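You operate a simulated robot arm through the tools that you are given. There is no shell and no other tool.

You are at the controls of a simulated robot arm. One attempt, no reset.

JOB
Set the fixture up for the job sheet's mesh and test it.
Fine: the job sheet by the worm rack; worm in and clamped, slider on its mark, former in the worm, no shims.

Only the result counts: the job must be done as asked and must still hold three seconds after the hand-in. Knocking over, shifting, dropping, spilling or breaking anything else fails it. Flat cloth is picked up by pressing the open fingertips on it (5 to 10 N) and closing them slowly along it; thin cloth reads only 2 to 8 mm in the jaws.

ROBOT AND FRAMES
A 6-joint arm with a two-finger gripper, fixed in place. Base frame: the origin is at the foot of the arm, x ahead of it, y to its left, z up. Readings come in m, rad, newtons and seconds.
Its first joint turns from -2.897 to 2.897 rad. Payload 2.54 kg.
The tool frame sits at the grasp point between the pads (the TCP): z along the fingers, y along the line on which they close. The tips reach 0.03 m beyond it. Largest opening 0.116 m; the body of the gripper starts 0.095 m behind the TCP.
Orientation is told as [roll, pitch, yaw] about the base's x, y, z axes, in that order, counted from this pose: with the fingers straight down and closing along the base's y, the tool's x points along the base's -x, its y along +y and its z along -z.

CONTROLS
- The arm moves only by the tool apply_moves. Its argument "series" is a list of rows, each a list of 3 entries, a list of its own where there are three numbers: the closure in counts, from 0 (fully open) to 255 (shut), then the shift along the tool's x, y, z in m, then the turn, a rotation vector about the tool's x, y, z in rad. In form: [[hand, [x, y, z], [ax, ay, az]], ...]. A call has 1 to 20 rows; each row shifts and turns the commanded pose from where the row before left it, along the tool's axes as they then stand. Rows are played at 5 a second. More than 0.05 m and 0.15 rad between two rows, or a gripper value outside its range, and nothing of the call is played. A pose out of reach is approached as far as the arm can. The call stops where the force on the tool passes 40 N (or 10 N more than at its start, if that is more) or the arm is blocked; 0.2 s more then pass. Each finger travels about 0.072 m/s and halts on what it meets, pressing with about 41 N; the grip force reading is that of the motor and also rises with nothing between the fingers. The clock runs only during rows and for 0.2 s after the last one: add rows that do not move to give the fingers time. It gives the time, the measured TCP pose, the force on the tool (base axes), the opening and the grip force at its end, in the units of the frame above (readings bear some noise), with the torque about the TCP (base axes, N m) and any sound that the robot's microphone picked up.
- Cameras (640 x 400 px; columns grow to the right, rows downward): "scene" is fixed at [0.3968, -0.5016, 1.6199]; the picture's right is [1.00, 0.03, 0.00], its down [0.02, -0.47, -0.88] and it looks along [-0.03, 0.88, -0.47] (base axes); focal length 324 px, centre (320, 200). "wrist" rides on the gripper at [0.069, -0.015, -0.122] in the tool frame; the picture's right is [0.21, 0.98, 0.00], its down [-0.83, 0.18, -0.53] and it looks along [-0.52, 0.12, 0.85] (tool axes); focal length 251 px, centre (320, 200). There is no depth. A picture from a camera that has moved, and an enlarged one, comes with that camera's place and axes in the base frame and with its lens.
- snapshot(camera): a new picture of that camera. It takes no simulated time.
- inspect(camera, box): a new picture of the part [left, top, right, bottom] of that camera's present view, enlarged. It takes no simulated time.
- hand_in(): hands the job in; it is judged then, once.

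Places have to be worked out from the pictures, the camera data and where the tool is seen. Open the gripper and draw the arm clear of the work before you hand the job in, unless the task says otherwise.

The tools are called after "Emit:" by a JSON object that holds its "method" and its "body". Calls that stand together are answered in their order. apply_moves: Moves the arm, as the interface text tells. Its arguments: {"type":"object","properties":{"series":{"type":"array","items":{"type":"array"}}},"required":["series"]} The other tools are called the same way: snapshot (camera) takes a picture; inspect (camera, box) takes an enlarged picture of a part of a camera's view; hand_in () hands the job in.

At the start:

```text
clock: 0.0
position: [0.214, 0.3874, 1.1753]
tcp_rot: [0.002, 0.0, -0.001]
contact_force: [0.3, 0.4, 0.5]
moment: [0.03, 0.02, 0.01]
finger_gap: 0.1163
grasp_force: 0.1
```

scene: 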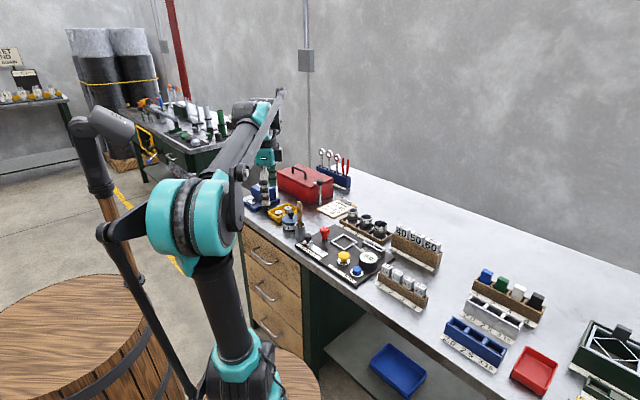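
wrist: 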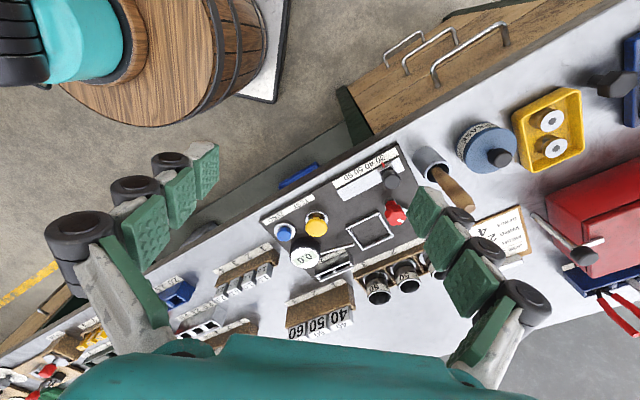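

I begin by looking closely at the fixture, the job sheet and the racks with enlarged views from both cameras.

Emit:
{"method": "inspect", "body": {"camera": "scene", "box": [240, 180, 400, 280]}}

Emit:
{"method": "inspect", "body": {"camera": "scene", "box": [290, 210, 450, 310]}}

Emit:
{"method": "inspect", "body": {"camera": "scene", "box": [430, 250, 640, 400]}}

Emit:
{"method": "inspect", "body": {"camera": "wrist", "box": [260, 140, 420, 240]}}

Emit:
{"method": "inspect", "body": {"camera": "wrist", "box": [200, 240, 440, 390]}}

Emit:
{"method": "inspect", "body": {"camera": "wrist", "box": [460, 190, 560, 270]}}

```text
4.00 times, centred on (320, 230) of scene
camera zoom: at [0.3968, -0.5016, 1.6199], right [1.0, 0.03, 0.0], down [0.02, -0.47, -0.88], along [-0.03, 0.88, -0.47], focal length 1295 px, centre (320, 80)
```

zoom: 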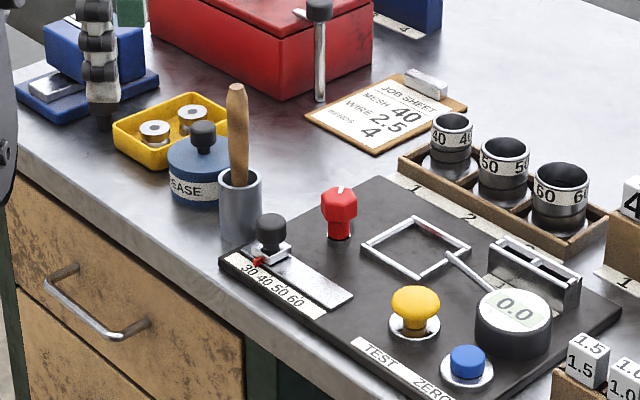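

```text
4.00 times, centred on (370, 260) of scene
camera zoom: at [0.3968, -0.5016, 1.6199], right [1.0, 0.03, 0.0], down [0.02, -0.47, -0.88], along [-0.03, 0.88, -0.47], focal length 1295 px, centre (120, -40)
```

zoom: 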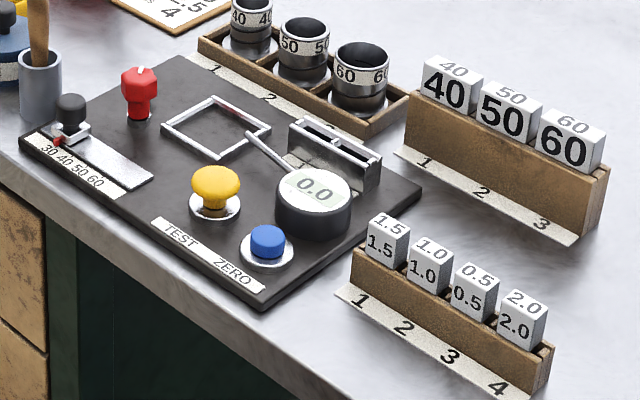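

```text
2.67 times, centred on (535, 325) of scene
camera zoom: at [0.3968, -0.5016, 1.6199], right [1.0, 0.03, 0.0], down [0.02, -0.47, -0.88], along [-0.03, 0.88, -0.47], focal length 864 px, centre (-253, -133)
```

zoom: 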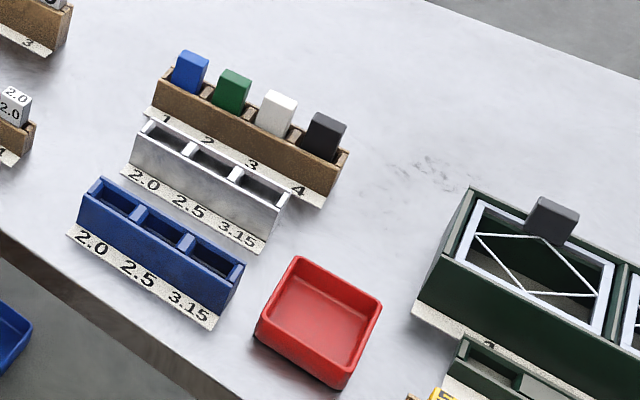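

```text
4.00 times, centred on (340, 190) of wrist
camera zoom: at [0.1452, 0.3729, 1.2964], right [-0.21, 0.98, 0.0], down [0.83, 0.18, 0.53], along [0.52, 0.12, -0.85], focal length 1006 px, centre (240, 240)
```

zoom: 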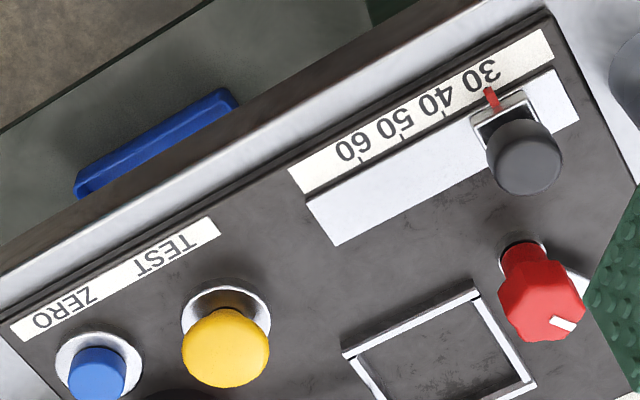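

```text
2.67 times, centred on (320, 315) of wrist
camera zoom: at [0.1452, 0.3729, 1.2964], right [-0.21, 0.98, 0.0], down [0.83, 0.18, 0.53], along [0.52, 0.12, -0.85], focal length 670 px, centre (320, -107)
```

zoom: 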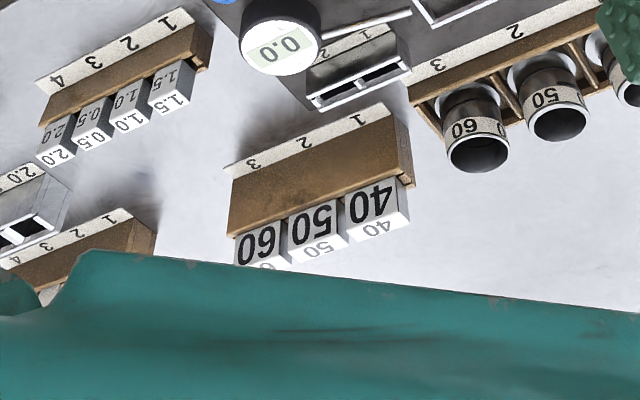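

```text
5.00 times, centred on (510, 230) of wrist
camera zoom: at [0.1452, 0.3729, 1.2964], right [-0.21, 0.98, 0.0], down [0.83, 0.18, 0.53], along [0.52, 0.12, -0.85], focal length 1257 px, centre (-630, 50)
```

zoom: 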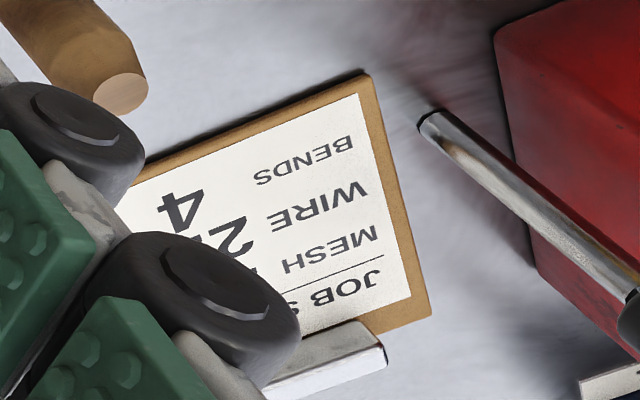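

The sheet reads mesh 40, wire 2.5, bends 4, and the slider seems to sit near 30. I'll move the hand a bit forward and to the left, staying high, to get a better view of the worm rack and fixture.

Emit:
{"method": "apply_moves", "body": {"series": [[0, [-0.04, 0.02, 0.02], [0, 0, 0]], [0, [-0.04, 0.02, 0.02], [0, 0, 0]], [0, [-0.04, 0.02, 0.02], [0, 0, 0]], [0, [0, 0, 0], [0, 0, 0]]]}}

Emit:
{"method": "snapshot", "body": {"camera": "wrist"}}

Emit:
{"method": "snapshot", "body": {"camera": "scene"}}

```text
clock: 1.0
position: [0.3357, 0.4509, 1.1105]
tcp_rot: [-0.001, 0.0, 0.0]
contact_force: [0.8, 0.5, -0.2]
moment: [0.01, -0.02, 0.03]
finger_gap: 0.1159
grasp_force: 0.1
```

```text
taken
camera wrist: at [0.2656, 0.4356, 1.2329], right [-0.21, 0.98, 0.0], down [0.83, 0.18, 0.53], along [0.52, 0.12, -0.85], focal length 251 px, centre (320, 200)
```

wrist: 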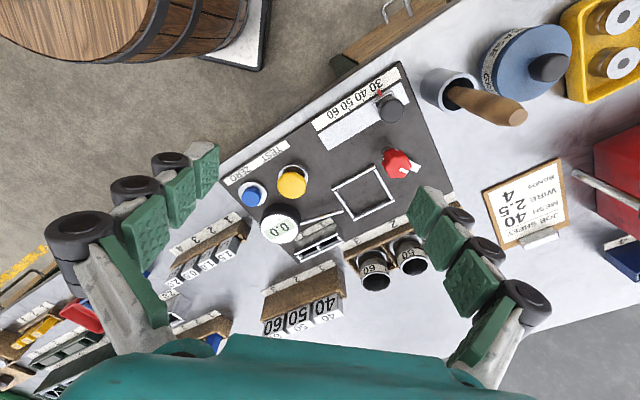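

```text
taken
```

scene: 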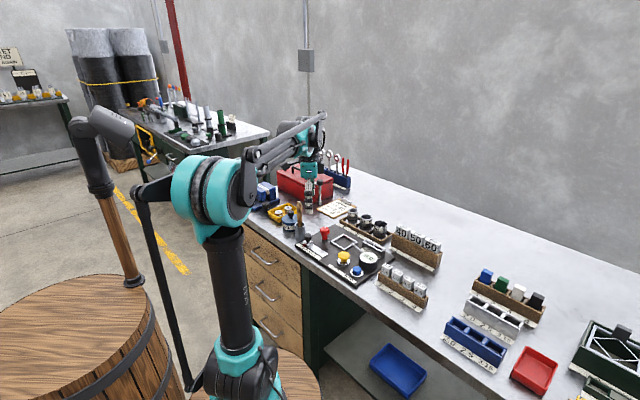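

The wrist view now covers the fixture. I'll enlarge its parts: the socket, shim holder, slider, clamp, worms and formers.

Emit:
{"method": "inspect", "body": {"camera": "wrist", "box": [290, 60, 434, 150]}}

Emit:
{"method": "inspect", "body": {"camera": "wrist", "box": [250, 140, 442, 260]}}

Emit:
{"method": "inspect", "body": {"camera": "wrist", "box": [250, 220, 442, 340]}}

Emit:
{"method": "inspect", "body": {"camera": "wrist", "box": [150, 190, 310, 290]}}

Emit:
{"method": "inspect", "body": {"camera": "scene", "box": [330, 200, 450, 275]}}

```text
4.44 times, centred on (362, 105) of wrist
camera zoom: at [0.2656, 0.4356, 1.2329], right [-0.21, 0.98, 0.0], down [0.83, 0.18, 0.53], along [0.52, 0.12, -0.85], focal length 1118 px, centre (133, 622)
```

zoom: 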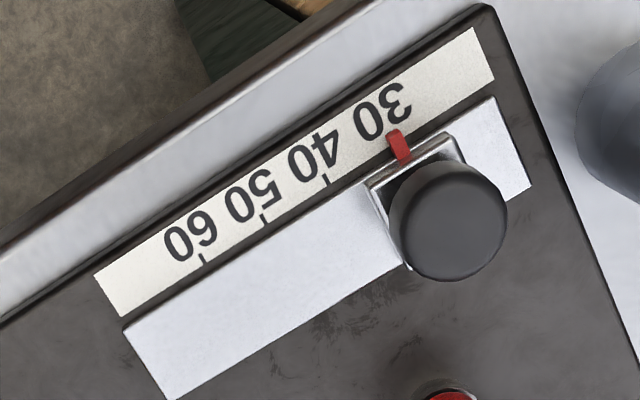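

```text
3.33 times, centred on (346, 200) of wrist
camera zoom: at [0.2656, 0.4356, 1.2329], right [-0.21, 0.98, 0.0], down [0.83, 0.18, 0.53], along [0.52, 0.12, -0.85], focal length 838 px, centre (233, 200)
```

zoom: 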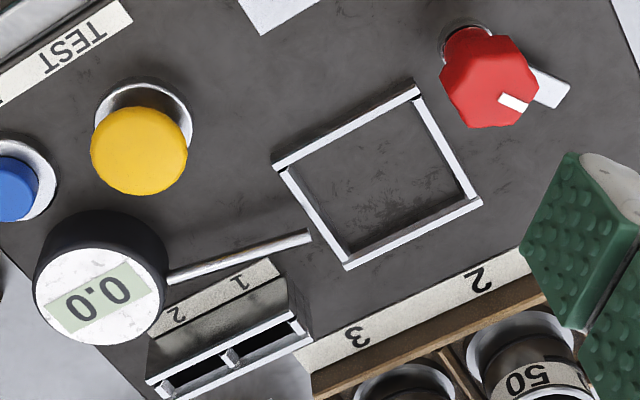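

```text
3.33 times, centred on (346, 280) of wrist
camera zoom: at [0.2656, 0.4356, 1.2329], right [-0.21, 0.98, 0.0], down [0.83, 0.18, 0.53], along [0.52, 0.12, -0.85], focal length 838 px, centre (233, -67)
```

zoom: 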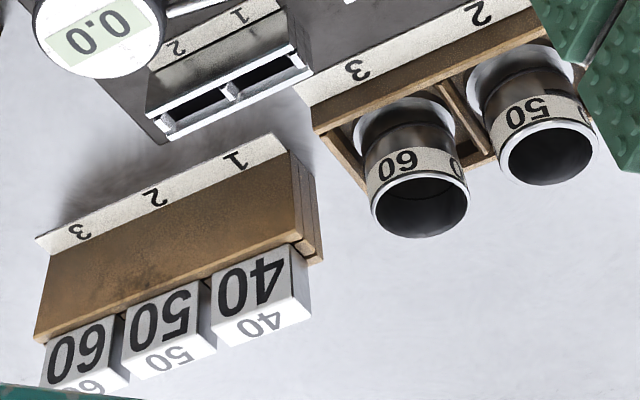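

```text
4.00 times, centred on (230, 240) of wrist
camera zoom: at [0.2656, 0.4356, 1.2329], right [-0.21, 0.98, 0.0], down [0.83, 0.18, 0.53], along [0.52, 0.12, -0.85], focal length 1006 px, centre (680, 40)
```

zoom: 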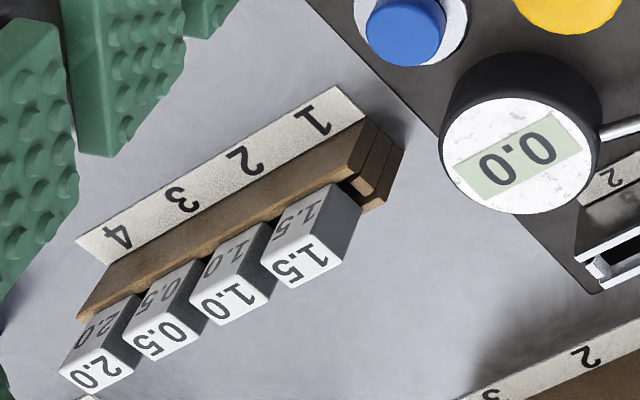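

```text
5.33 times, centred on (390, 238) of scene
camera zoom: at [0.3968, -0.5016, 1.6199], right [1.0, 0.03, 0.0], down [0.02, -0.47, -0.88], along [-0.03, 0.88, -0.47], focal length 1727 px, centre (-53, 0)
```

zoom: 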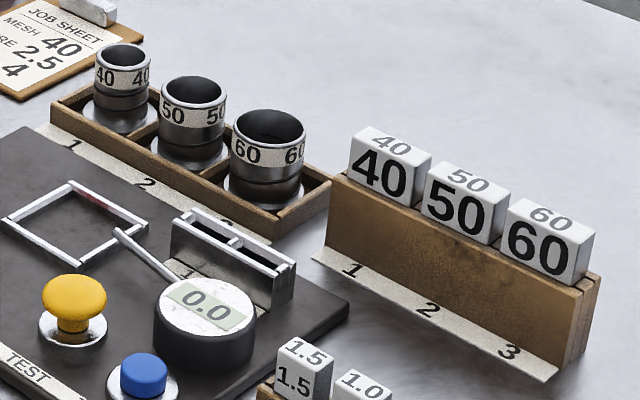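

The layout is clear: worm tubes 40/50/60 are in rack slots 1–3 and the formers are the 40/50/60 blocks. The square socket, red clamp, slider (now at 30), TEST and ZERO sit on a plate turned about 45°. I'll turn the tool about 45° so the fingers close across the rack, then look at the 40 worm.

Emit:
{"method": "apply_moves", "body": {"series": [[0, [0, 0, 0], [0, 0, 0.131]], [0, [0, 0, 0], [0, 0, 0.131]], [0, [0, 0, 0], [0, 0, 0.131]], [0, [0, 0, 0], [0, 0, 0.131]], [0, [0, 0, 0], [0, 0, 0.131]], [0, [0, 0, 0], [0, 0, 0.131]], [0, [0, 0, 0], [0, 0, 0]]]}}

Emit:
{"method": "snapshot", "body": {"camera": "wrist"}}

```text
clock: 2.6
position: [0.3349, 0.4482, 1.1141]
tcp_rot: [-0.001, 0.001, -0.788]
contact_force: [-0.3, 0.0, -0.1]
moment: [0.0, -0.01, -0.01]
finger_gap: 0.1161
grasp_force: 0.0
```

```text
taken
camera wrist: at [0.2753, 0.4872, 1.2359], right [0.54, 0.84, 0.0], down [0.71, -0.46, 0.53], along [0.45, -0.29, -0.85], focal length 251 px, centre (320, 200)
```

wrist: 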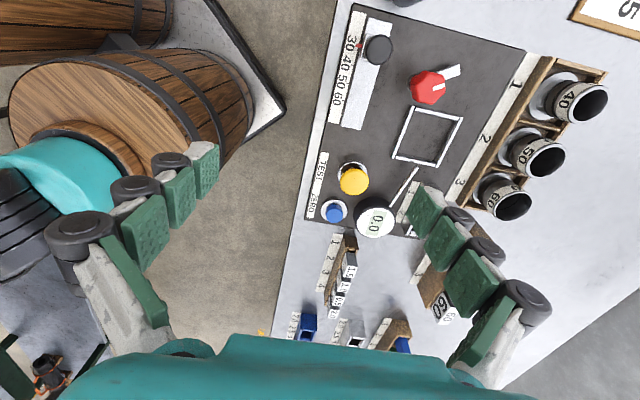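

The worm 40's rim triangulates to about (0.501, 0.728, 0.915). I'll move to above it at TCP z ≈ 1.06 and look again from closer.

Emit:
{"method": "apply_moves", "body": {"series": [[0, [0.0114, 0.0452, 0.0], [0, 0, 0]], [0, [0.0114, 0.0452, 0.0], [0, 0, 0]], [0, [0.0114, 0.0452, 0], [0, 0, 0]], [0, [0.0114, 0.0452, 0], [0, 0, 0]], [0, [0.0114, 0.0452, 0.02], [0, 0, 0]], [0, [0.0114, 0.0452, 0.02], [0, 0, 0]], [0, [0.0114, 0.0452, 0.015], [0, 0, 0]], [0, [0, 0, 0], [0, 0, 0]], [0, [0, 0, 0], [0, 0, 0]]]}}

Emit:
{"method": "snapshot", "body": {"camera": "wrist"}}

Emit:
{"method": "snapshot", "body": {"camera": "scene"}}

```text
refused: row 5 steps farther than a row can; nothing moved
```

```text
taken
camera wrist: at [0.2753, 0.4872, 1.2359], right [0.54, 0.84, 0.0], down [0.71, -0.46, 0.53], along [0.45, -0.29, -0.85], focal length 251 px, centre (320, 200)
```

wrist: 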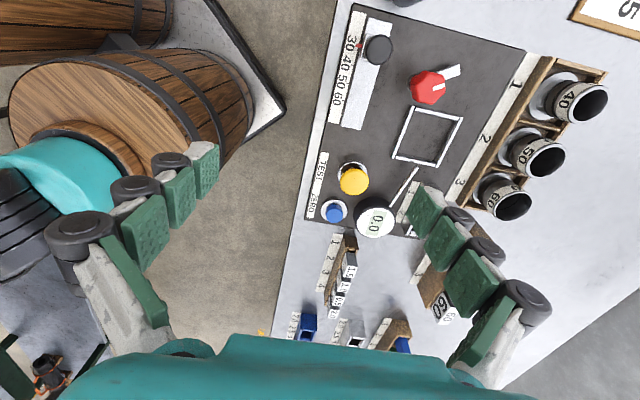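

```text
taken
```

scene: 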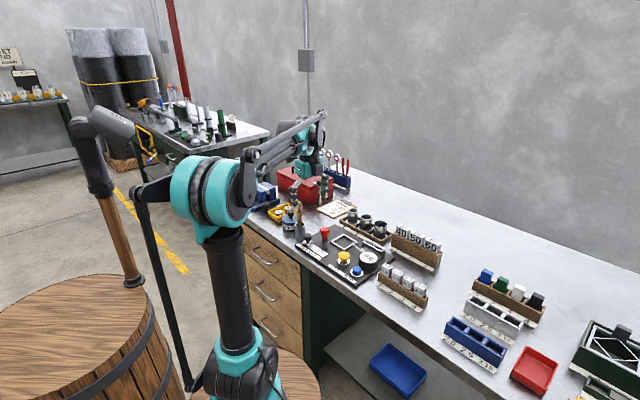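

The step was over the per-row limit, so nothing moved. I'll replay the same move in smaller rows.

Emit:
{"method": "apply_moves", "body": {"series": [[0, [0.01, 0.0395, 0.0], [0, 0, 0]], [0, [0.01, 0.0395, 0.0], [0, 0, 0]], [0, [0.01, 0.0395, 0], [0, 0, 0]], [0, [0.01, 0.0395, 0], [0, 0, 0]], [0, [0.01, 0.0395, 0.01], [0, 0, 0]], [0, [0.01, 0.0395, 0.01], [0, 0, 0]], [0, [0.01, 0.0395, 0.01], [0, 0, 0]], [0, [0.01, 0.0395, 0.015], [0, 0, 0]], [0, [0, 0, 0], [0, 0, 0]], [0, [0, 0, 0], [0, 0, 0]]]}}

Emit:
{"method": "snapshot", "body": {"camera": "wrist"}}

Emit:
{"method": "snapshot", "body": {"camera": "scene"}}

```text
clock: 4.8
position: [0.5029, 0.7274, 1.0682]
tcp_rot: [0.001, -0.002, -0.785]
contact_force: [0.1, -0.1, 0.0]
moment: [-0.01, 0.01, -0.05]
finger_gap: 0.1161
grasp_force: 0.1
```

```text
taken
camera wrist: at [0.4437, 0.7661, 1.1906], right [0.54, 0.84, 0.0], down [0.71, -0.46, 0.53], along [0.45, -0.29, -0.85], focal length 251 px, centre (320, 200)
```

wrist: 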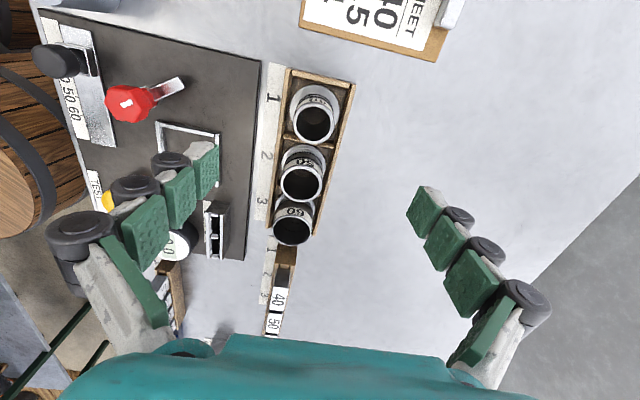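

```text
taken
```

scene: 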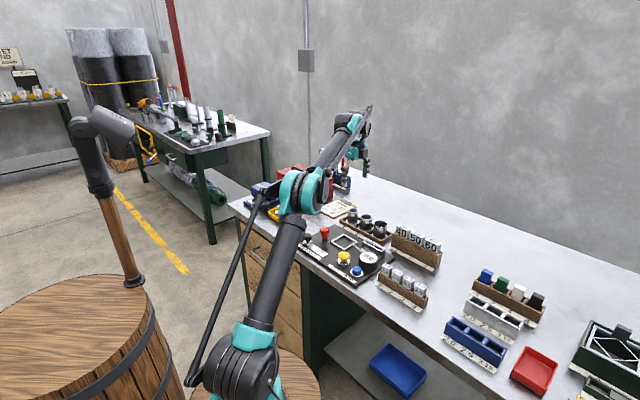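

The tool axis is nearly over the worm 40. I'll enlarge this view to measure its centre, rim size and the rack.

Emit:
{"method": "inspect", "body": {"camera": "wrist", "box": [256, 60, 384, 140]}}

Emit:
{"method": "inspect", "body": {"camera": "wrist", "box": [20, 20, 276, 180]}}

Emit:
{"method": "inspect", "body": {"camera": "scene", "box": [330, 200, 394, 240]}}

```text
5.00 times, centred on (320, 100) of wrist
camera zoom: at [0.4437, 0.7661, 1.1906], right [0.54, 0.84, 0.0], down [0.71, -0.46, 0.53], along [0.45, -0.29, -0.85], focal length 1257 px, centre (320, 700)
```

zoom: 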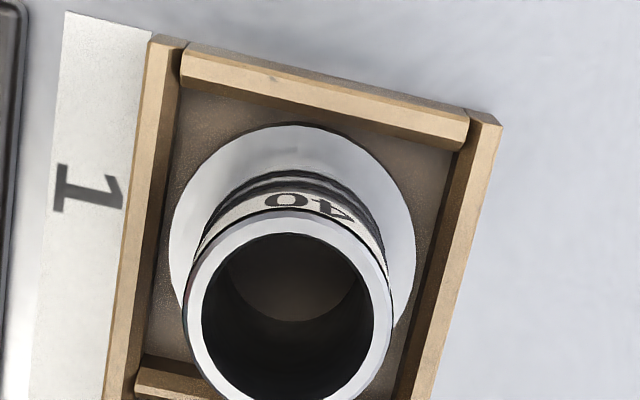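

```text
2.50 times, centred on (148, 100) of wrist
camera zoom: at [0.4437, 0.7661, 1.1906], right [0.54, 0.84, 0.0], down [0.71, -0.46, 0.53], along [0.45, -0.29, -0.85], focal length 629 px, centre (750, 450)
```

zoom: 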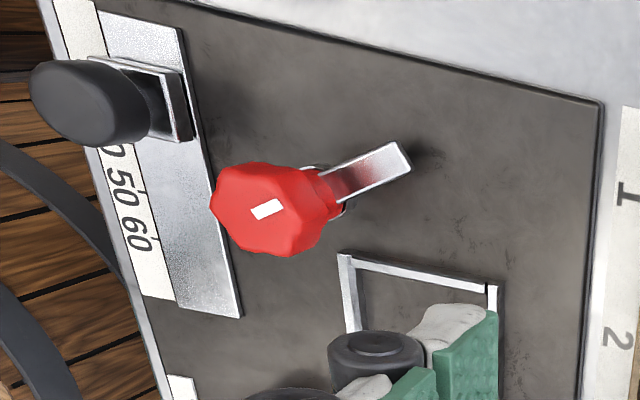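

```text
10.00 times, centred on (362, 220) of scene
camera zoom: at [0.3968, -0.5016, 1.6199], right [1.0, 0.03, 0.0], down [0.02, -0.47, -0.88], along [-0.03, 0.88, -0.47], focal length 3238 px, centre (-100, 0)
```

zoom: 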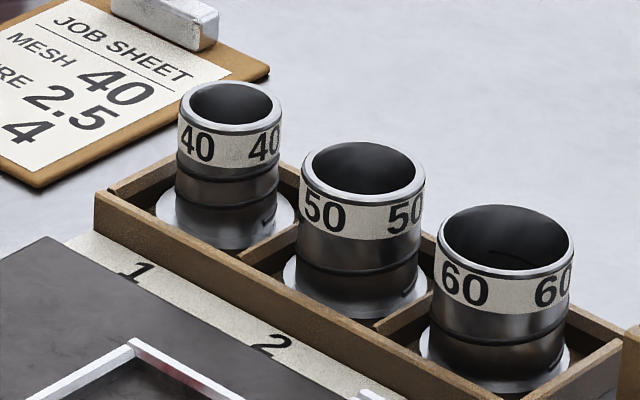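

The worm sits about 4 mm toward tool −x and 6 mm toward −y of the tool axis, with its rim near z 0.915, a tube about 45 mm across and a flange about 61 mm. I'll correct sideways, come down to about z 0.98 and look again.

Emit:
{"method": "apply_moves", "body": {"series": [[0, [-0.0038, -0.006, 0.03], [0, 0, 0]], [0, [0, 0, 0.03], [0, 0, 0]], [0, [0, 0, 0.03], [0, 0, 0]], [0, [0, 0, 0], [0, 0, 0]], [0, [0, 0, 0], [0, 0, 0]]]}}

Emit:
{"method": "snapshot", "body": {"camera": "wrist"}}

Emit:
{"method": "inspect", "body": {"camera": "scene", "box": [314, 180, 410, 240]}}

```text
clock: 6.0
position: [0.5014, 0.7221, 0.9787]
tcp_rot: [0.0, 0.0, -0.785]
contact_force: [0.6, -0.3, -0.3]
moment: [0.01, 0.02, 0.03]
finger_gap: 0.116
grasp_force: 0.1
```

```text
taken
camera wrist: at [0.4408, 0.7596, 1.1], right [0.54, 0.84, 0.0], down [0.71, -0.46, 0.53], along [0.45, -0.29, -0.85], focal length 251 px, centre (320, 200)
```

wrist: 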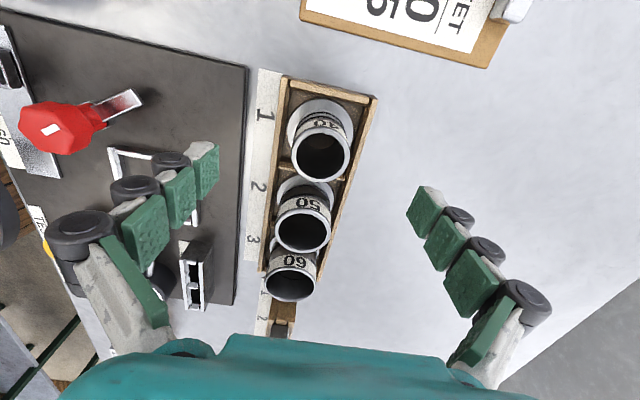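

```text
6.67 times, centred on (362, 210) of scene
camera zoom: at [0.3968, -0.5016, 1.6199], right [1.0, 0.03, 0.0], down [0.02, -0.47, -0.88], along [-0.03, 0.88, -0.47], focal length 2159 px, centre (40, 133)
```

zoom: 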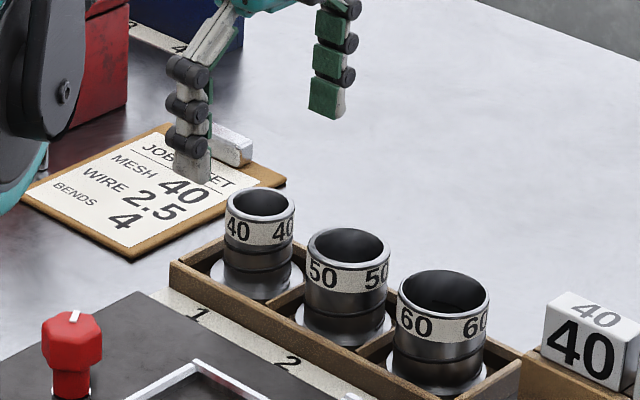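

The picture is closer now; I enlarge it to measure the rim centre precisely.

Emit:
{"method": "inspect", "body": {"camera": "wrist", "box": [256, 80, 384, 200]}}

Emit:
{"method": "inspect", "body": {"camera": "wrist", "box": [180, 100, 460, 275]}}

```text
3.33 times, centred on (320, 140) of wrist
camera zoom: at [0.4408, 0.7596, 1.1], right [0.54, 0.84, 0.0], down [0.71, -0.46, 0.53], along [0.45, -0.29, -0.85], focal length 838 px, centre (320, 400)
```

zoom: 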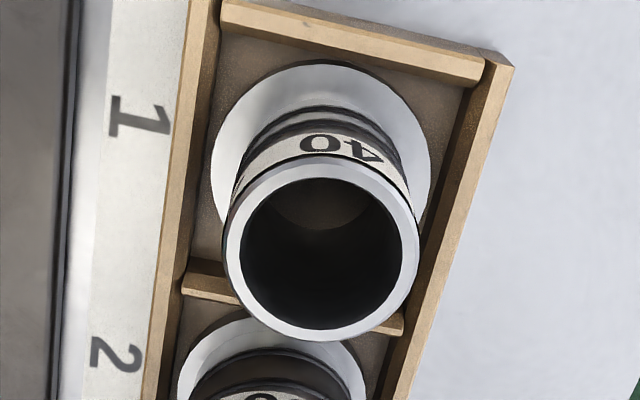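

```text
2.29 times, centred on (320, 188) of wrist
camera zoom: at [0.4408, 0.7596, 1.1], right [0.54, 0.84, 0.0], down [0.71, -0.46, 0.53], along [0.45, -0.29, -0.85], focal length 575 px, centre (320, 229)
```

zoom: 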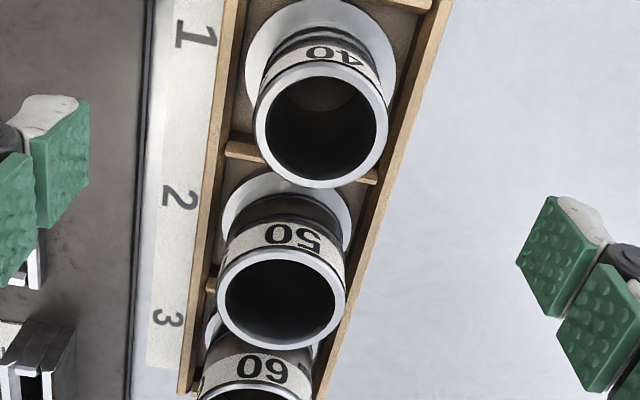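

The worm is now within 2 mm of the tool axis, with its rim near z 0.918. I'll shift 2 mm, descend so the tips stay just above the rack walls, and close gently in steps.

Emit:
{"method": "apply_moves", "body": {"series": [[0, [-0.002, 0.001, 0.02], [0, 0, 0]], [0, [0, 0, 0.02], [0, 0, 0]], [0, [0, 0, 0.02], [0, 0, 0]], [0, [0, 0, 0.005], [0, 0, 0]], [0, [0, 0, 0], [0, 0, 0]], [0, [0, 0, 0], [0, 0, 0]]]}}

Emit:
{"method": "snapshot", "body": {"camera": "wrist"}}

Emit:
{"method": "inspect", "body": {"camera": "scene", "box": [314, 180, 410, 240]}}

```text
clock: 7.4
position: [0.5056, 0.7182, 0.9131]
tcp_rot: [0.0, 0.0, -0.787]
contact_force: [-0.2, 0.3, -0.2]
moment: [0.01, -0.01, -0.01]
finger_gap: 0.116
grasp_force: 0.0
```

```text
taken
camera wrist: at [0.4448, 0.7573, 1.0346], right [0.54, 0.84, 0.0], down [0.71, -0.46, 0.53], along [0.45, -0.29, -0.85], focal length 251 px, centre (320, 200)
```

wrist: 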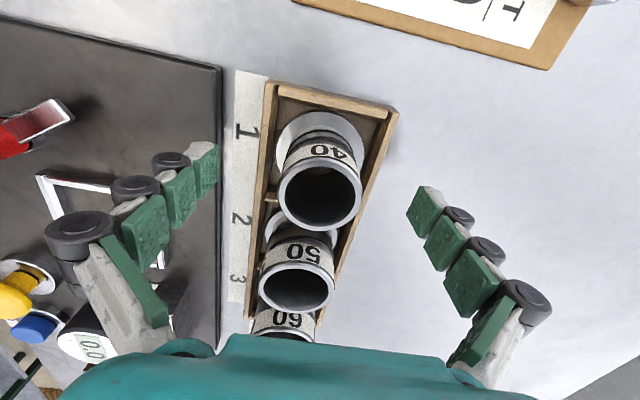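

```text
6.67 times, centred on (362, 210) of scene
camera zoom: at [0.3968, -0.5016, 1.6199], right [1.0, 0.03, 0.0], down [0.02, -0.47, -0.88], along [-0.03, 0.88, -0.47], focal length 2159 px, centre (40, 133)
```

zoom: 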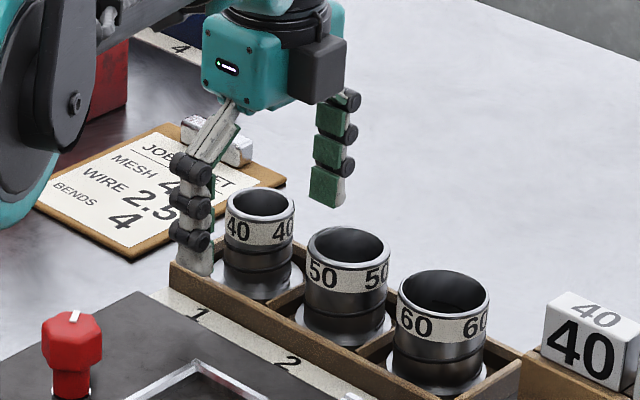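

The fingers straddle the worm with the tips just above the rack walls. Now I close on the tube.

Emit:
{"method": "apply_moves", "body": {"series": [[60, [0, 0, 0], [0, 0, 0]], [120, [0, 0, 0], [0, 0, 0]], [150, [0, 0, 0], [0, 0, 0]], [180, [0, 0, 0], [0, 0, 0]], [200, [0, 0, 0], [0, 0, 0]], [200, [0, 0, 0], [0, 0, 0]], [200, [0, 0, 0], [0, 0, 0]]]}}

Emit:
{"method": "snapshot", "body": {"camera": "wrist"}}

Emit:
{"method": "inspect", "body": {"camera": "scene", "box": [314, 180, 410, 240]}}

```text
clock: 9.0
position: [0.5057, 0.7194, 0.9132]
tcp_rot: [0.001, 0.001, -0.785]
contact_force: [-0.4, 0.2, 2.3]
moment: [-0.07, 0.06, 0.01]
finger_gap: 0.0431
grasp_force: 41.1
```

```text
taken
camera wrist: at [0.4447, 0.7573, 1.0348], right [0.54, 0.84, 0.0], down [0.71, -0.46, 0.53], along [0.45, -0.29, -0.85], focal length 251 px, centre (320, 200)
```

wrist: 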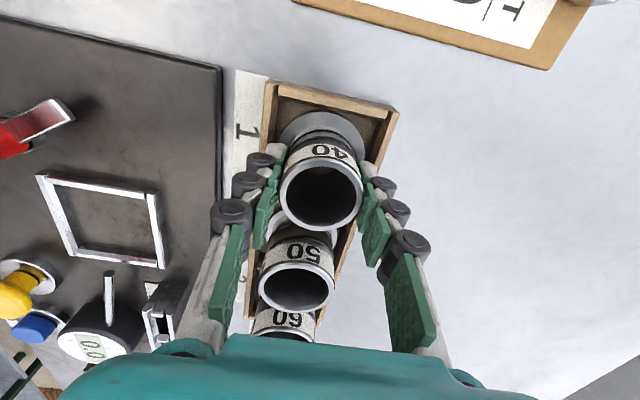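

```text
6.67 times, centred on (362, 210) of scene
camera zoom: at [0.3968, -0.5016, 1.6199], right [1.0, 0.03, 0.0], down [0.02, -0.47, -0.88], along [-0.03, 0.88, -0.47], focal length 2159 px, centre (40, 133)
```

zoom: 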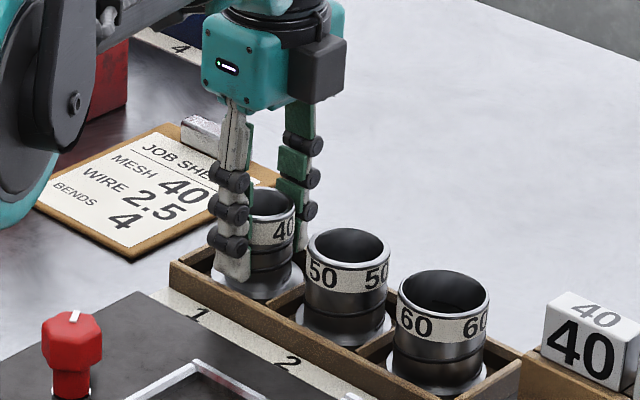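

The worm is gripped (43.1 mm, 41 N). Before lifting, I measure the socket from this view.

Emit:
{"method": "inspect", "body": {"camera": "wrist", "box": [10, 140, 202, 260]}}

Emit:
{"method": "apply_moves", "body": {"series": [[200, [0, 0, -0.01], [0, 0, 0]], [200, [0, 0, -0.02], [0, 0, 0]], [200, [0, 0, -0.03], [0, 0, 0]], [200, [0, 0, -0.03], [0, 0, 0]], [200, [0, 0, -0.01], [0, 0, 0]], [200, [0, 0, 0], [0, 0, 0]]]}}

Emit:
{"method": "snapshot", "body": {"camera": "wrist"}}

Emit:
{"method": "inspect", "body": {"camera": "scene", "box": [314, 170, 410, 230]}}

```text
3.33 times, centred on (106, 200) of wrist
camera zoom: at [0.4447, 0.7573, 1.0348], right [0.54, 0.84, 0.0], down [0.71, -0.46, 0.53], along [0.45, -0.29, -0.85], focal length 838 px, centre (1033, 200)
```

zoom: 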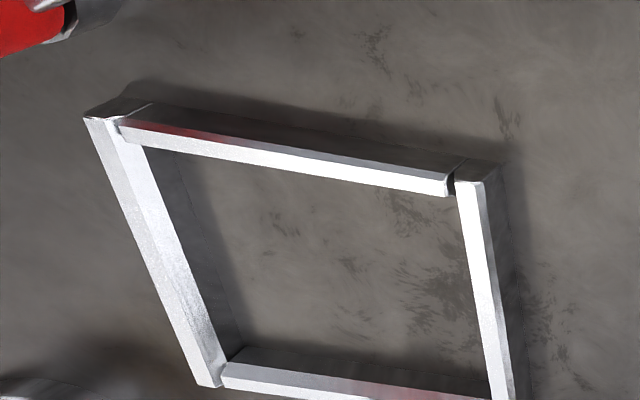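

```text
clock: 10.4
position: [0.5012, 0.7179, 1.0153]
tcp_rot: [0.001, 0.0, -0.785]
contact_force: [0.5, 0.0, -3.4]
moment: [-0.03, 0.0, 0.01]
finger_gap: 0.0433
grasp_force: 40.8
```

```text
taken
camera wrist: at [0.4414, 0.7582, 1.1367], right [0.54, 0.84, 0.0], down [0.71, -0.46, 0.53], along [0.45, -0.29, -0.85], focal length 251 px, centre (320, 200)
```

wrist: 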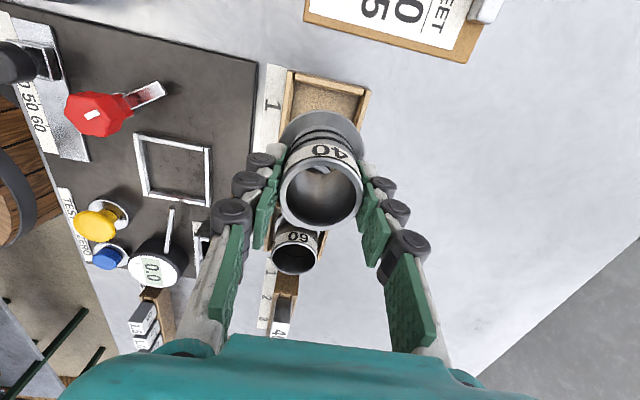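

```text
6.67 times, centred on (362, 200) of scene
camera zoom: at [0.3968, -0.5016, 1.6199], right [1.0, 0.03, 0.0], down [0.02, -0.47, -0.88], along [-0.03, 0.88, -0.47], focal length 2159 px, centre (40, 200)
```

zoom: 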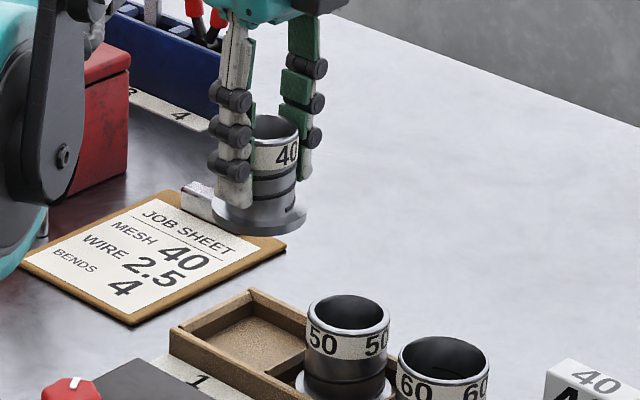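

The worm is lifted cleanly. I enlarge the socket from here to work out the shift to it.

Emit:
{"method": "inspect", "body": {"camera": "wrist", "box": [112, 110, 240, 220]}}

Emit:
{"method": "inspect", "body": {"camera": "wrist", "box": [250, 90, 390, 240]}}

```text
3.64 times, centred on (176, 165) of wrist
camera zoom: at [0.4414, 0.7582, 1.1367], right [0.54, 0.84, 0.0], down [0.71, -0.46, 0.53], along [0.45, -0.29, -0.85], focal length 914 px, centre (844, 327)
```

zoom: 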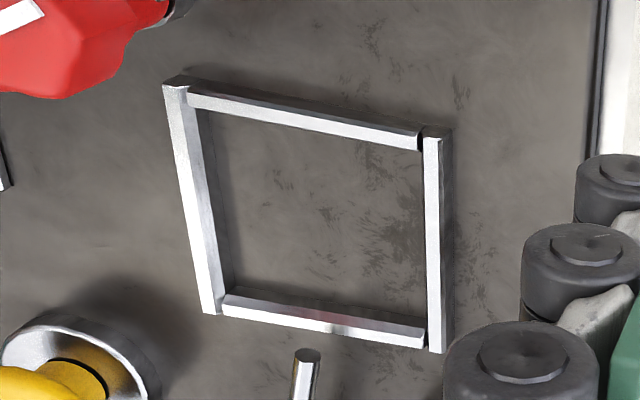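

```text
2.67 times, centred on (320, 165) of wrist
camera zoom: at [0.4414, 0.7582, 1.1367], right [0.54, 0.84, 0.0], down [0.71, -0.46, 0.53], along [0.45, -0.29, -0.85], focal length 670 px, centre (320, 293)
```

zoom: 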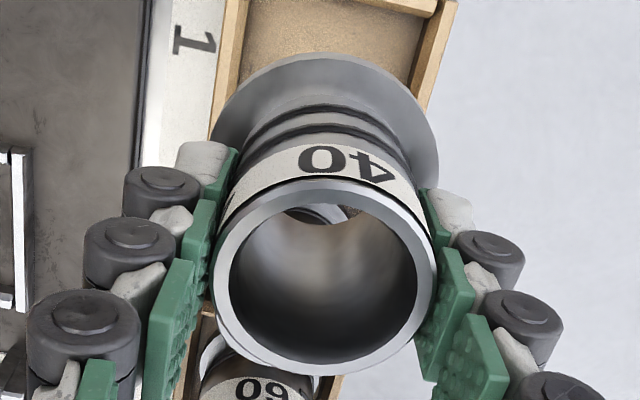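

The socket's outer frame measures about 80 mm (inner about 67 mm) and is aligned with the tool. Its centre is about (−0.096, −0.154) m from the TCP in tool axes. I move there at height and check before lowering.

Emit:
{"method": "apply_moves", "body": {"series": [[200, [-0.016, -0.0257, 0], [0, 0, 0]], [200, [-0.016, -0.0257, 0], [0, 0, 0]], [200, [-0.016, -0.0257, 0], [0, 0, 0]], [200, [-0.016, -0.0257, 0], [0, 0, 0]], [200, [-0.016, -0.0257, 0], [0, 0, 0]], [200, [-0.016, -0.0257, 0], [0, 0, 0]], [200, [0, 0, 0], [0, 0, 0]], [200, [0, 0, 0], [0, 0, 0]]]}}

Emit:
{"method": "snapshot", "body": {"camera": "wrist"}}

Emit:
{"method": "inspect", "body": {"camera": "scene", "box": [290, 190, 410, 265]}}

```text
clock: 12.2
position: [0.462, 0.544, 1.0146]
tcp_rot: [0.001, -0.001, -0.789]
contact_force: [0.3, 0.7, -4.0]
moment: [0.01, -0.01, 0.03]
finger_gap: 0.0433
grasp_force: 40.8
```

```text
taken
camera wrist: at [0.4008, 0.5818, 1.1358], right [0.54, 0.84, 0.0], down [0.71, -0.46, 0.53], along [0.45, -0.29, -0.85], focal length 251 px, centre (320, 200)
```

wrist: 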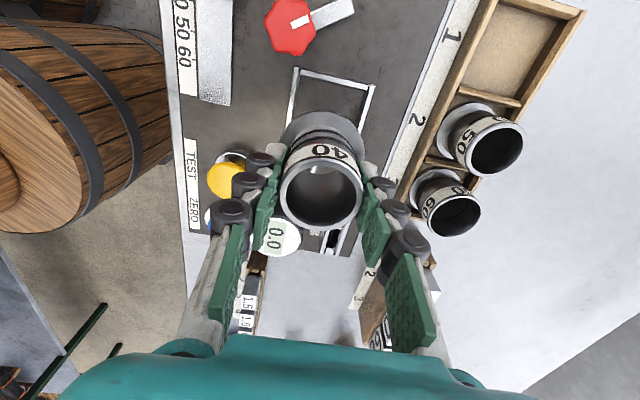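

```text
5.33 times, centred on (350, 228) of scene
camera zoom: at [0.3968, -0.5016, 1.6199], right [1.0, 0.03, 0.0], down [0.02, -0.47, -0.88], along [-0.03, 0.88, -0.47], focal length 1727 px, centre (160, 53)
```

zoom: 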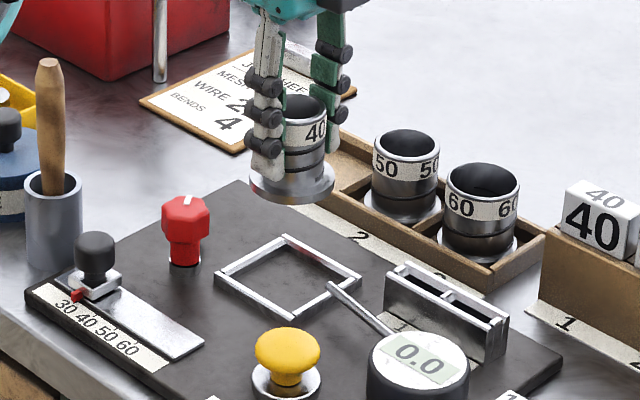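

The worm hangs above the socket. I enlarge the wrist view to check the visible edges of the socket against the tool axis.

Emit:
{"method": "inspect", "body": {"camera": "wrist", "box": [256, 50, 400, 140]}}

```text
4.44 times, centred on (328, 95) of wrist
camera zoom: at [0.4008, 0.5818, 1.1358], right [0.54, 0.84, 0.0], down [0.71, -0.46, 0.53], along [0.45, -0.29, -0.85], focal length 1118 px, centre (284, 667)
```

zoom: 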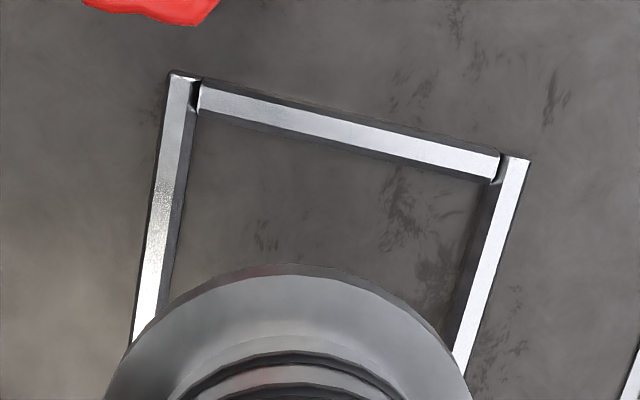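

The visible corners put the socket centre about 4 mm toward +x and 5 mm toward +y of the worm. I'll correct that, lower 4 cm and check again.

Emit:
{"method": "apply_moves", "body": {"series": [[200, [0.0037, 0.0047, 0], [0, 0, 0]], [200, [0, 0, 0.02], [0, 0, 0]], [200, [0, 0, 0.02], [0, 0, 0]], [200, [0, 0, 0.01], [0, 0, 0]], [200, [0, 0, 0], [0, 0, 0]], [200, [0, 0, 0], [0, 0, 0]]]}}

Emit:
{"method": "snapshot", "body": {"camera": "wrist"}}

Emit:
{"method": "inspect", "body": {"camera": "wrist", "box": [256, 50, 400, 140]}}

Emit:
{"method": "inspect", "body": {"camera": "scene", "box": [314, 200, 394, 250]}}

```text
clock: 13.6
position: [0.4615, 0.5514, 0.9677]
tcp_rot: [0.0, 0.0, -0.785]
contact_force: [-0.3, 0.0, -3.7]
moment: [0.0, 0.01, 0.0]
finger_gap: 0.0432
grasp_force: 40.7
```

```text
taken
camera wrist: at [0.4012, 0.5893, 1.0888], right [0.54, 0.84, 0.0], down [0.71, -0.46, 0.53], along [0.45, -0.29, -0.85], focal length 251 px, centre (320, 200)
```

wrist: 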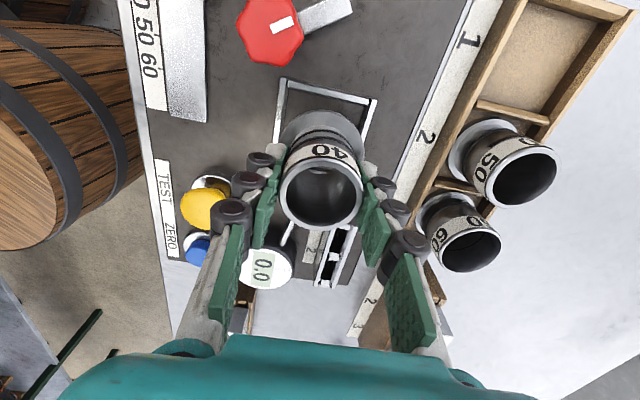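

```text
4.44 times, centred on (328, 95) of wrist
camera zoom: at [0.4012, 0.5893, 1.0888], right [0.54, 0.84, 0.0], down [0.71, -0.46, 0.53], along [0.45, -0.29, -0.85], focal length 1118 px, centre (284, 667)
```

zoom: 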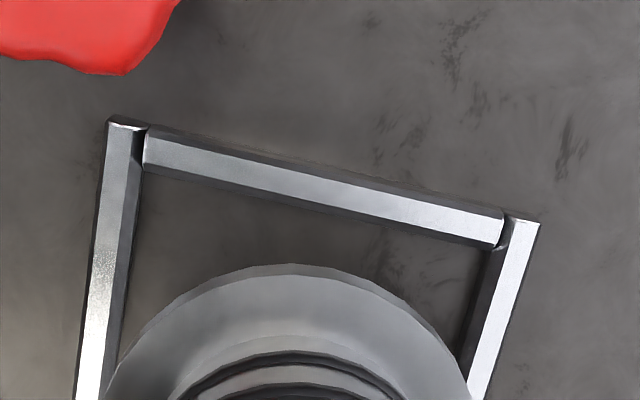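

```text
8.00 times, centred on (354, 225) of scene
camera zoom: at [0.3968, -0.5016, 1.6199], right [1.0, 0.03, 0.0], down [0.02, -0.47, -0.88], along [-0.03, 0.88, -0.47], focal length 2590 px, centre (48, 0)
```

zoom: 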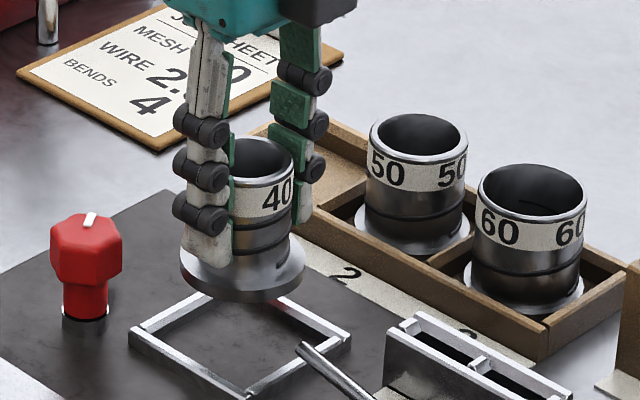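

The worm is aligned within about 1 mm. I lower it to just above the frame and check again before seating it.

Emit:
{"method": "apply_moves", "body": {"series": [[200, [-0.001, -0.0007, 0.015], [0, 0, 0]], [200, [0, 0, 0.015], [0, 0, 0]], [200, [0, 0, 0], [0, 0, 0]], [200, [0, 0, 0], [0, 0, 0]]]}}

Emit:
{"method": "inspect", "body": {"camera": "wrist", "box": [240, 80, 400, 180]}}

Emit:
{"method": "inspect", "body": {"camera": "scene", "box": [314, 200, 394, 250]}}

```text
clock: 14.6
position: [0.4617, 0.5468, 0.937]
tcp_rot: [0.0, 0.001, -0.787]
contact_force: [0.2, -0.8, -3.7]
moment: [0.01, -0.01, 0.01]
finger_gap: 0.0429
grasp_force: 41.1
```

```text
4.00 times, centred on (320, 130) of wrist
camera zoom: at [0.4017, 0.5858, 1.0585], right [0.54, 0.84, 0.0], down [0.71, -0.46, 0.53], along [0.45, -0.29, -0.85], focal length 1006 px, centre (320, 480)
```

zoom: 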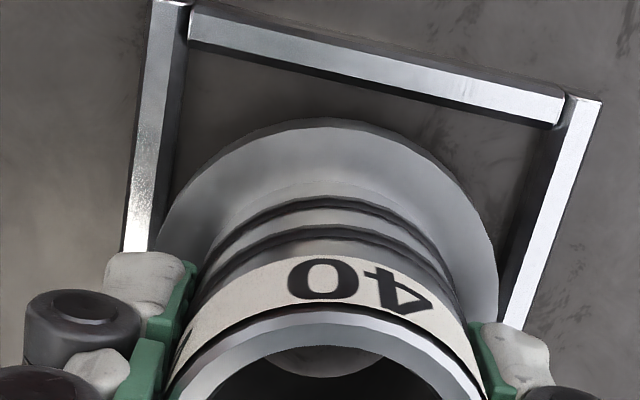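

```text
8.00 times, centred on (354, 225) of scene
camera zoom: at [0.3968, -0.5016, 1.6199], right [1.0, 0.03, 0.0], down [0.02, -0.47, -0.88], along [-0.03, 0.88, -0.47], focal length 2590 px, centre (48, 0)
```

zoom: 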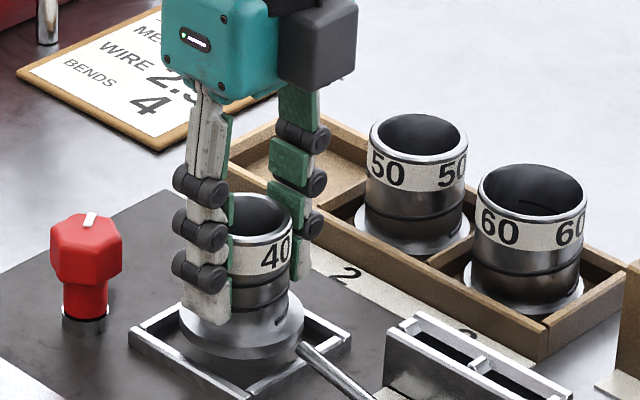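

The alignment error is now about 1 mm. I correct it and lower gently, watching the force.

Emit:
{"method": "apply_moves", "body": {"series": [[200, [0.0009, 0.001, 0.005], [0, 0, 0]], [200, [0, 0, 0.005], [0, 0, 0]], [200, [0, 0, 0.003], [0, 0, 0]], [200, [0, 0, 0], [0, 0, 0]], [200, [0, 0, 0], [0, 0, 0]]]}}

Emit:
{"method": "inspect", "body": {"camera": "wrist", "box": [240, 80, 400, 180]}}

Emit:
{"method": "inspect", "body": {"camera": "scene", "box": [314, 200, 394, 250]}}

```text
clock: 15.8
position: [0.4615, 0.5479, 0.9217]
tcp_rot: [0.0, 0.002, -0.788]
contact_force: [-0.1, 0.3, -3.9]
moment: [-0.01, -0.03, 0.01]
finger_gap: 0.0435
grasp_force: 40.8
```

```text
4.00 times, centred on (320, 130) of wrist
camera zoom: at [0.4019, 0.5872, 1.0443], right [0.54, 0.84, 0.0], down [0.71, -0.46, 0.53], along [0.45, -0.29, -0.85], focal length 1006 px, centre (320, 480)
```

zoom: 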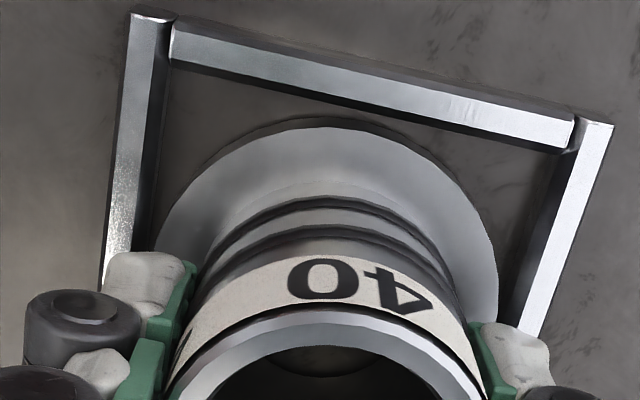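

```text
8.00 times, centred on (354, 225) of scene
camera zoom: at [0.3968, -0.5016, 1.6199], right [1.0, 0.03, 0.0], down [0.02, -0.47, -0.88], along [-0.03, 0.88, -0.47], focal length 2590 px, centre (48, 0)
```

zoom: 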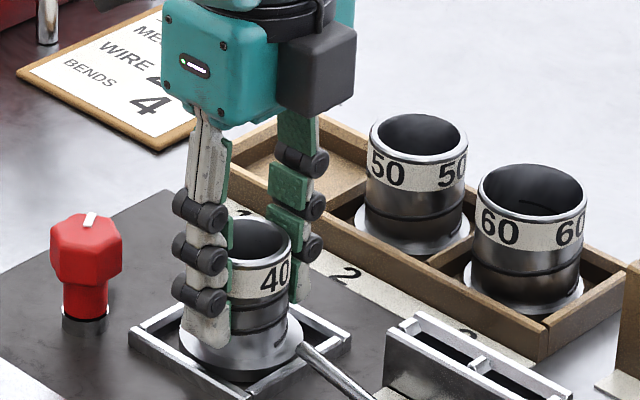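

The flange is inside the frame and free. I lower further in small steps until contact.

Emit:
{"method": "apply_moves", "body": {"series": [[200, [0, 0, 0.003], [0, 0, 0]], [200, [0, 0, 0.002], [0, 0, 0]], [200, [0, 0, 0], [0, 0, 0]]]}}

Emit:
{"method": "apply_moves", "body": {"series": [[200, [0, 0, 0.002], [0, 0, 0]], [200, [0, 0, 0], [0, 0, 0]]]}}

Emit:
{"method": "inspect", "body": {"camera": "scene", "box": [314, 200, 394, 250]}}

```text
clock: 16.6
position: [0.4618, 0.5482, 0.9187]
tcp_rot: [0.002, 0.002, -0.787]
contact_force: [8.5, 8.6, 34.8]
moment: [0.37, -0.3, -0.05]
finger_gap: 0.0431
grasp_force: 40.7
```

```text
clock: 17.2
position: [0.4609, 0.5489, 0.9155]
tcp_rot: [0.001, 0.001, -0.787]
contact_force: [9.7, 5.0, 33.4]
moment: [0.22, -0.31, -0.06]
finger_gap: 0.0434
grasp_force: 40.9
```

```text
8.00 times, centred on (354, 225) of scene
camera zoom: at [0.3968, -0.5016, 1.6199], right [1.0, 0.03, 0.0], down [0.02, -0.47, -0.88], along [-0.03, 0.88, -0.47], focal length 2590 px, centre (48, 0)
```

zoom: 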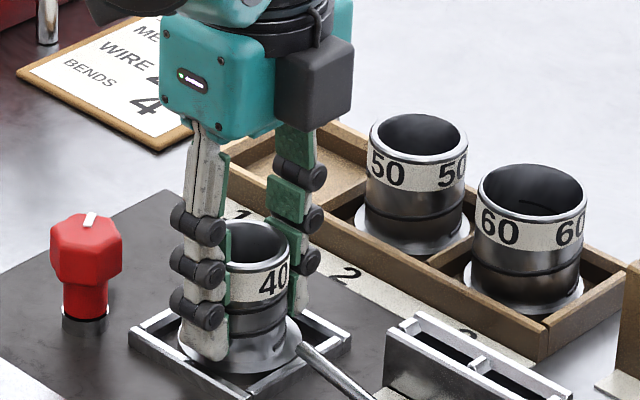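

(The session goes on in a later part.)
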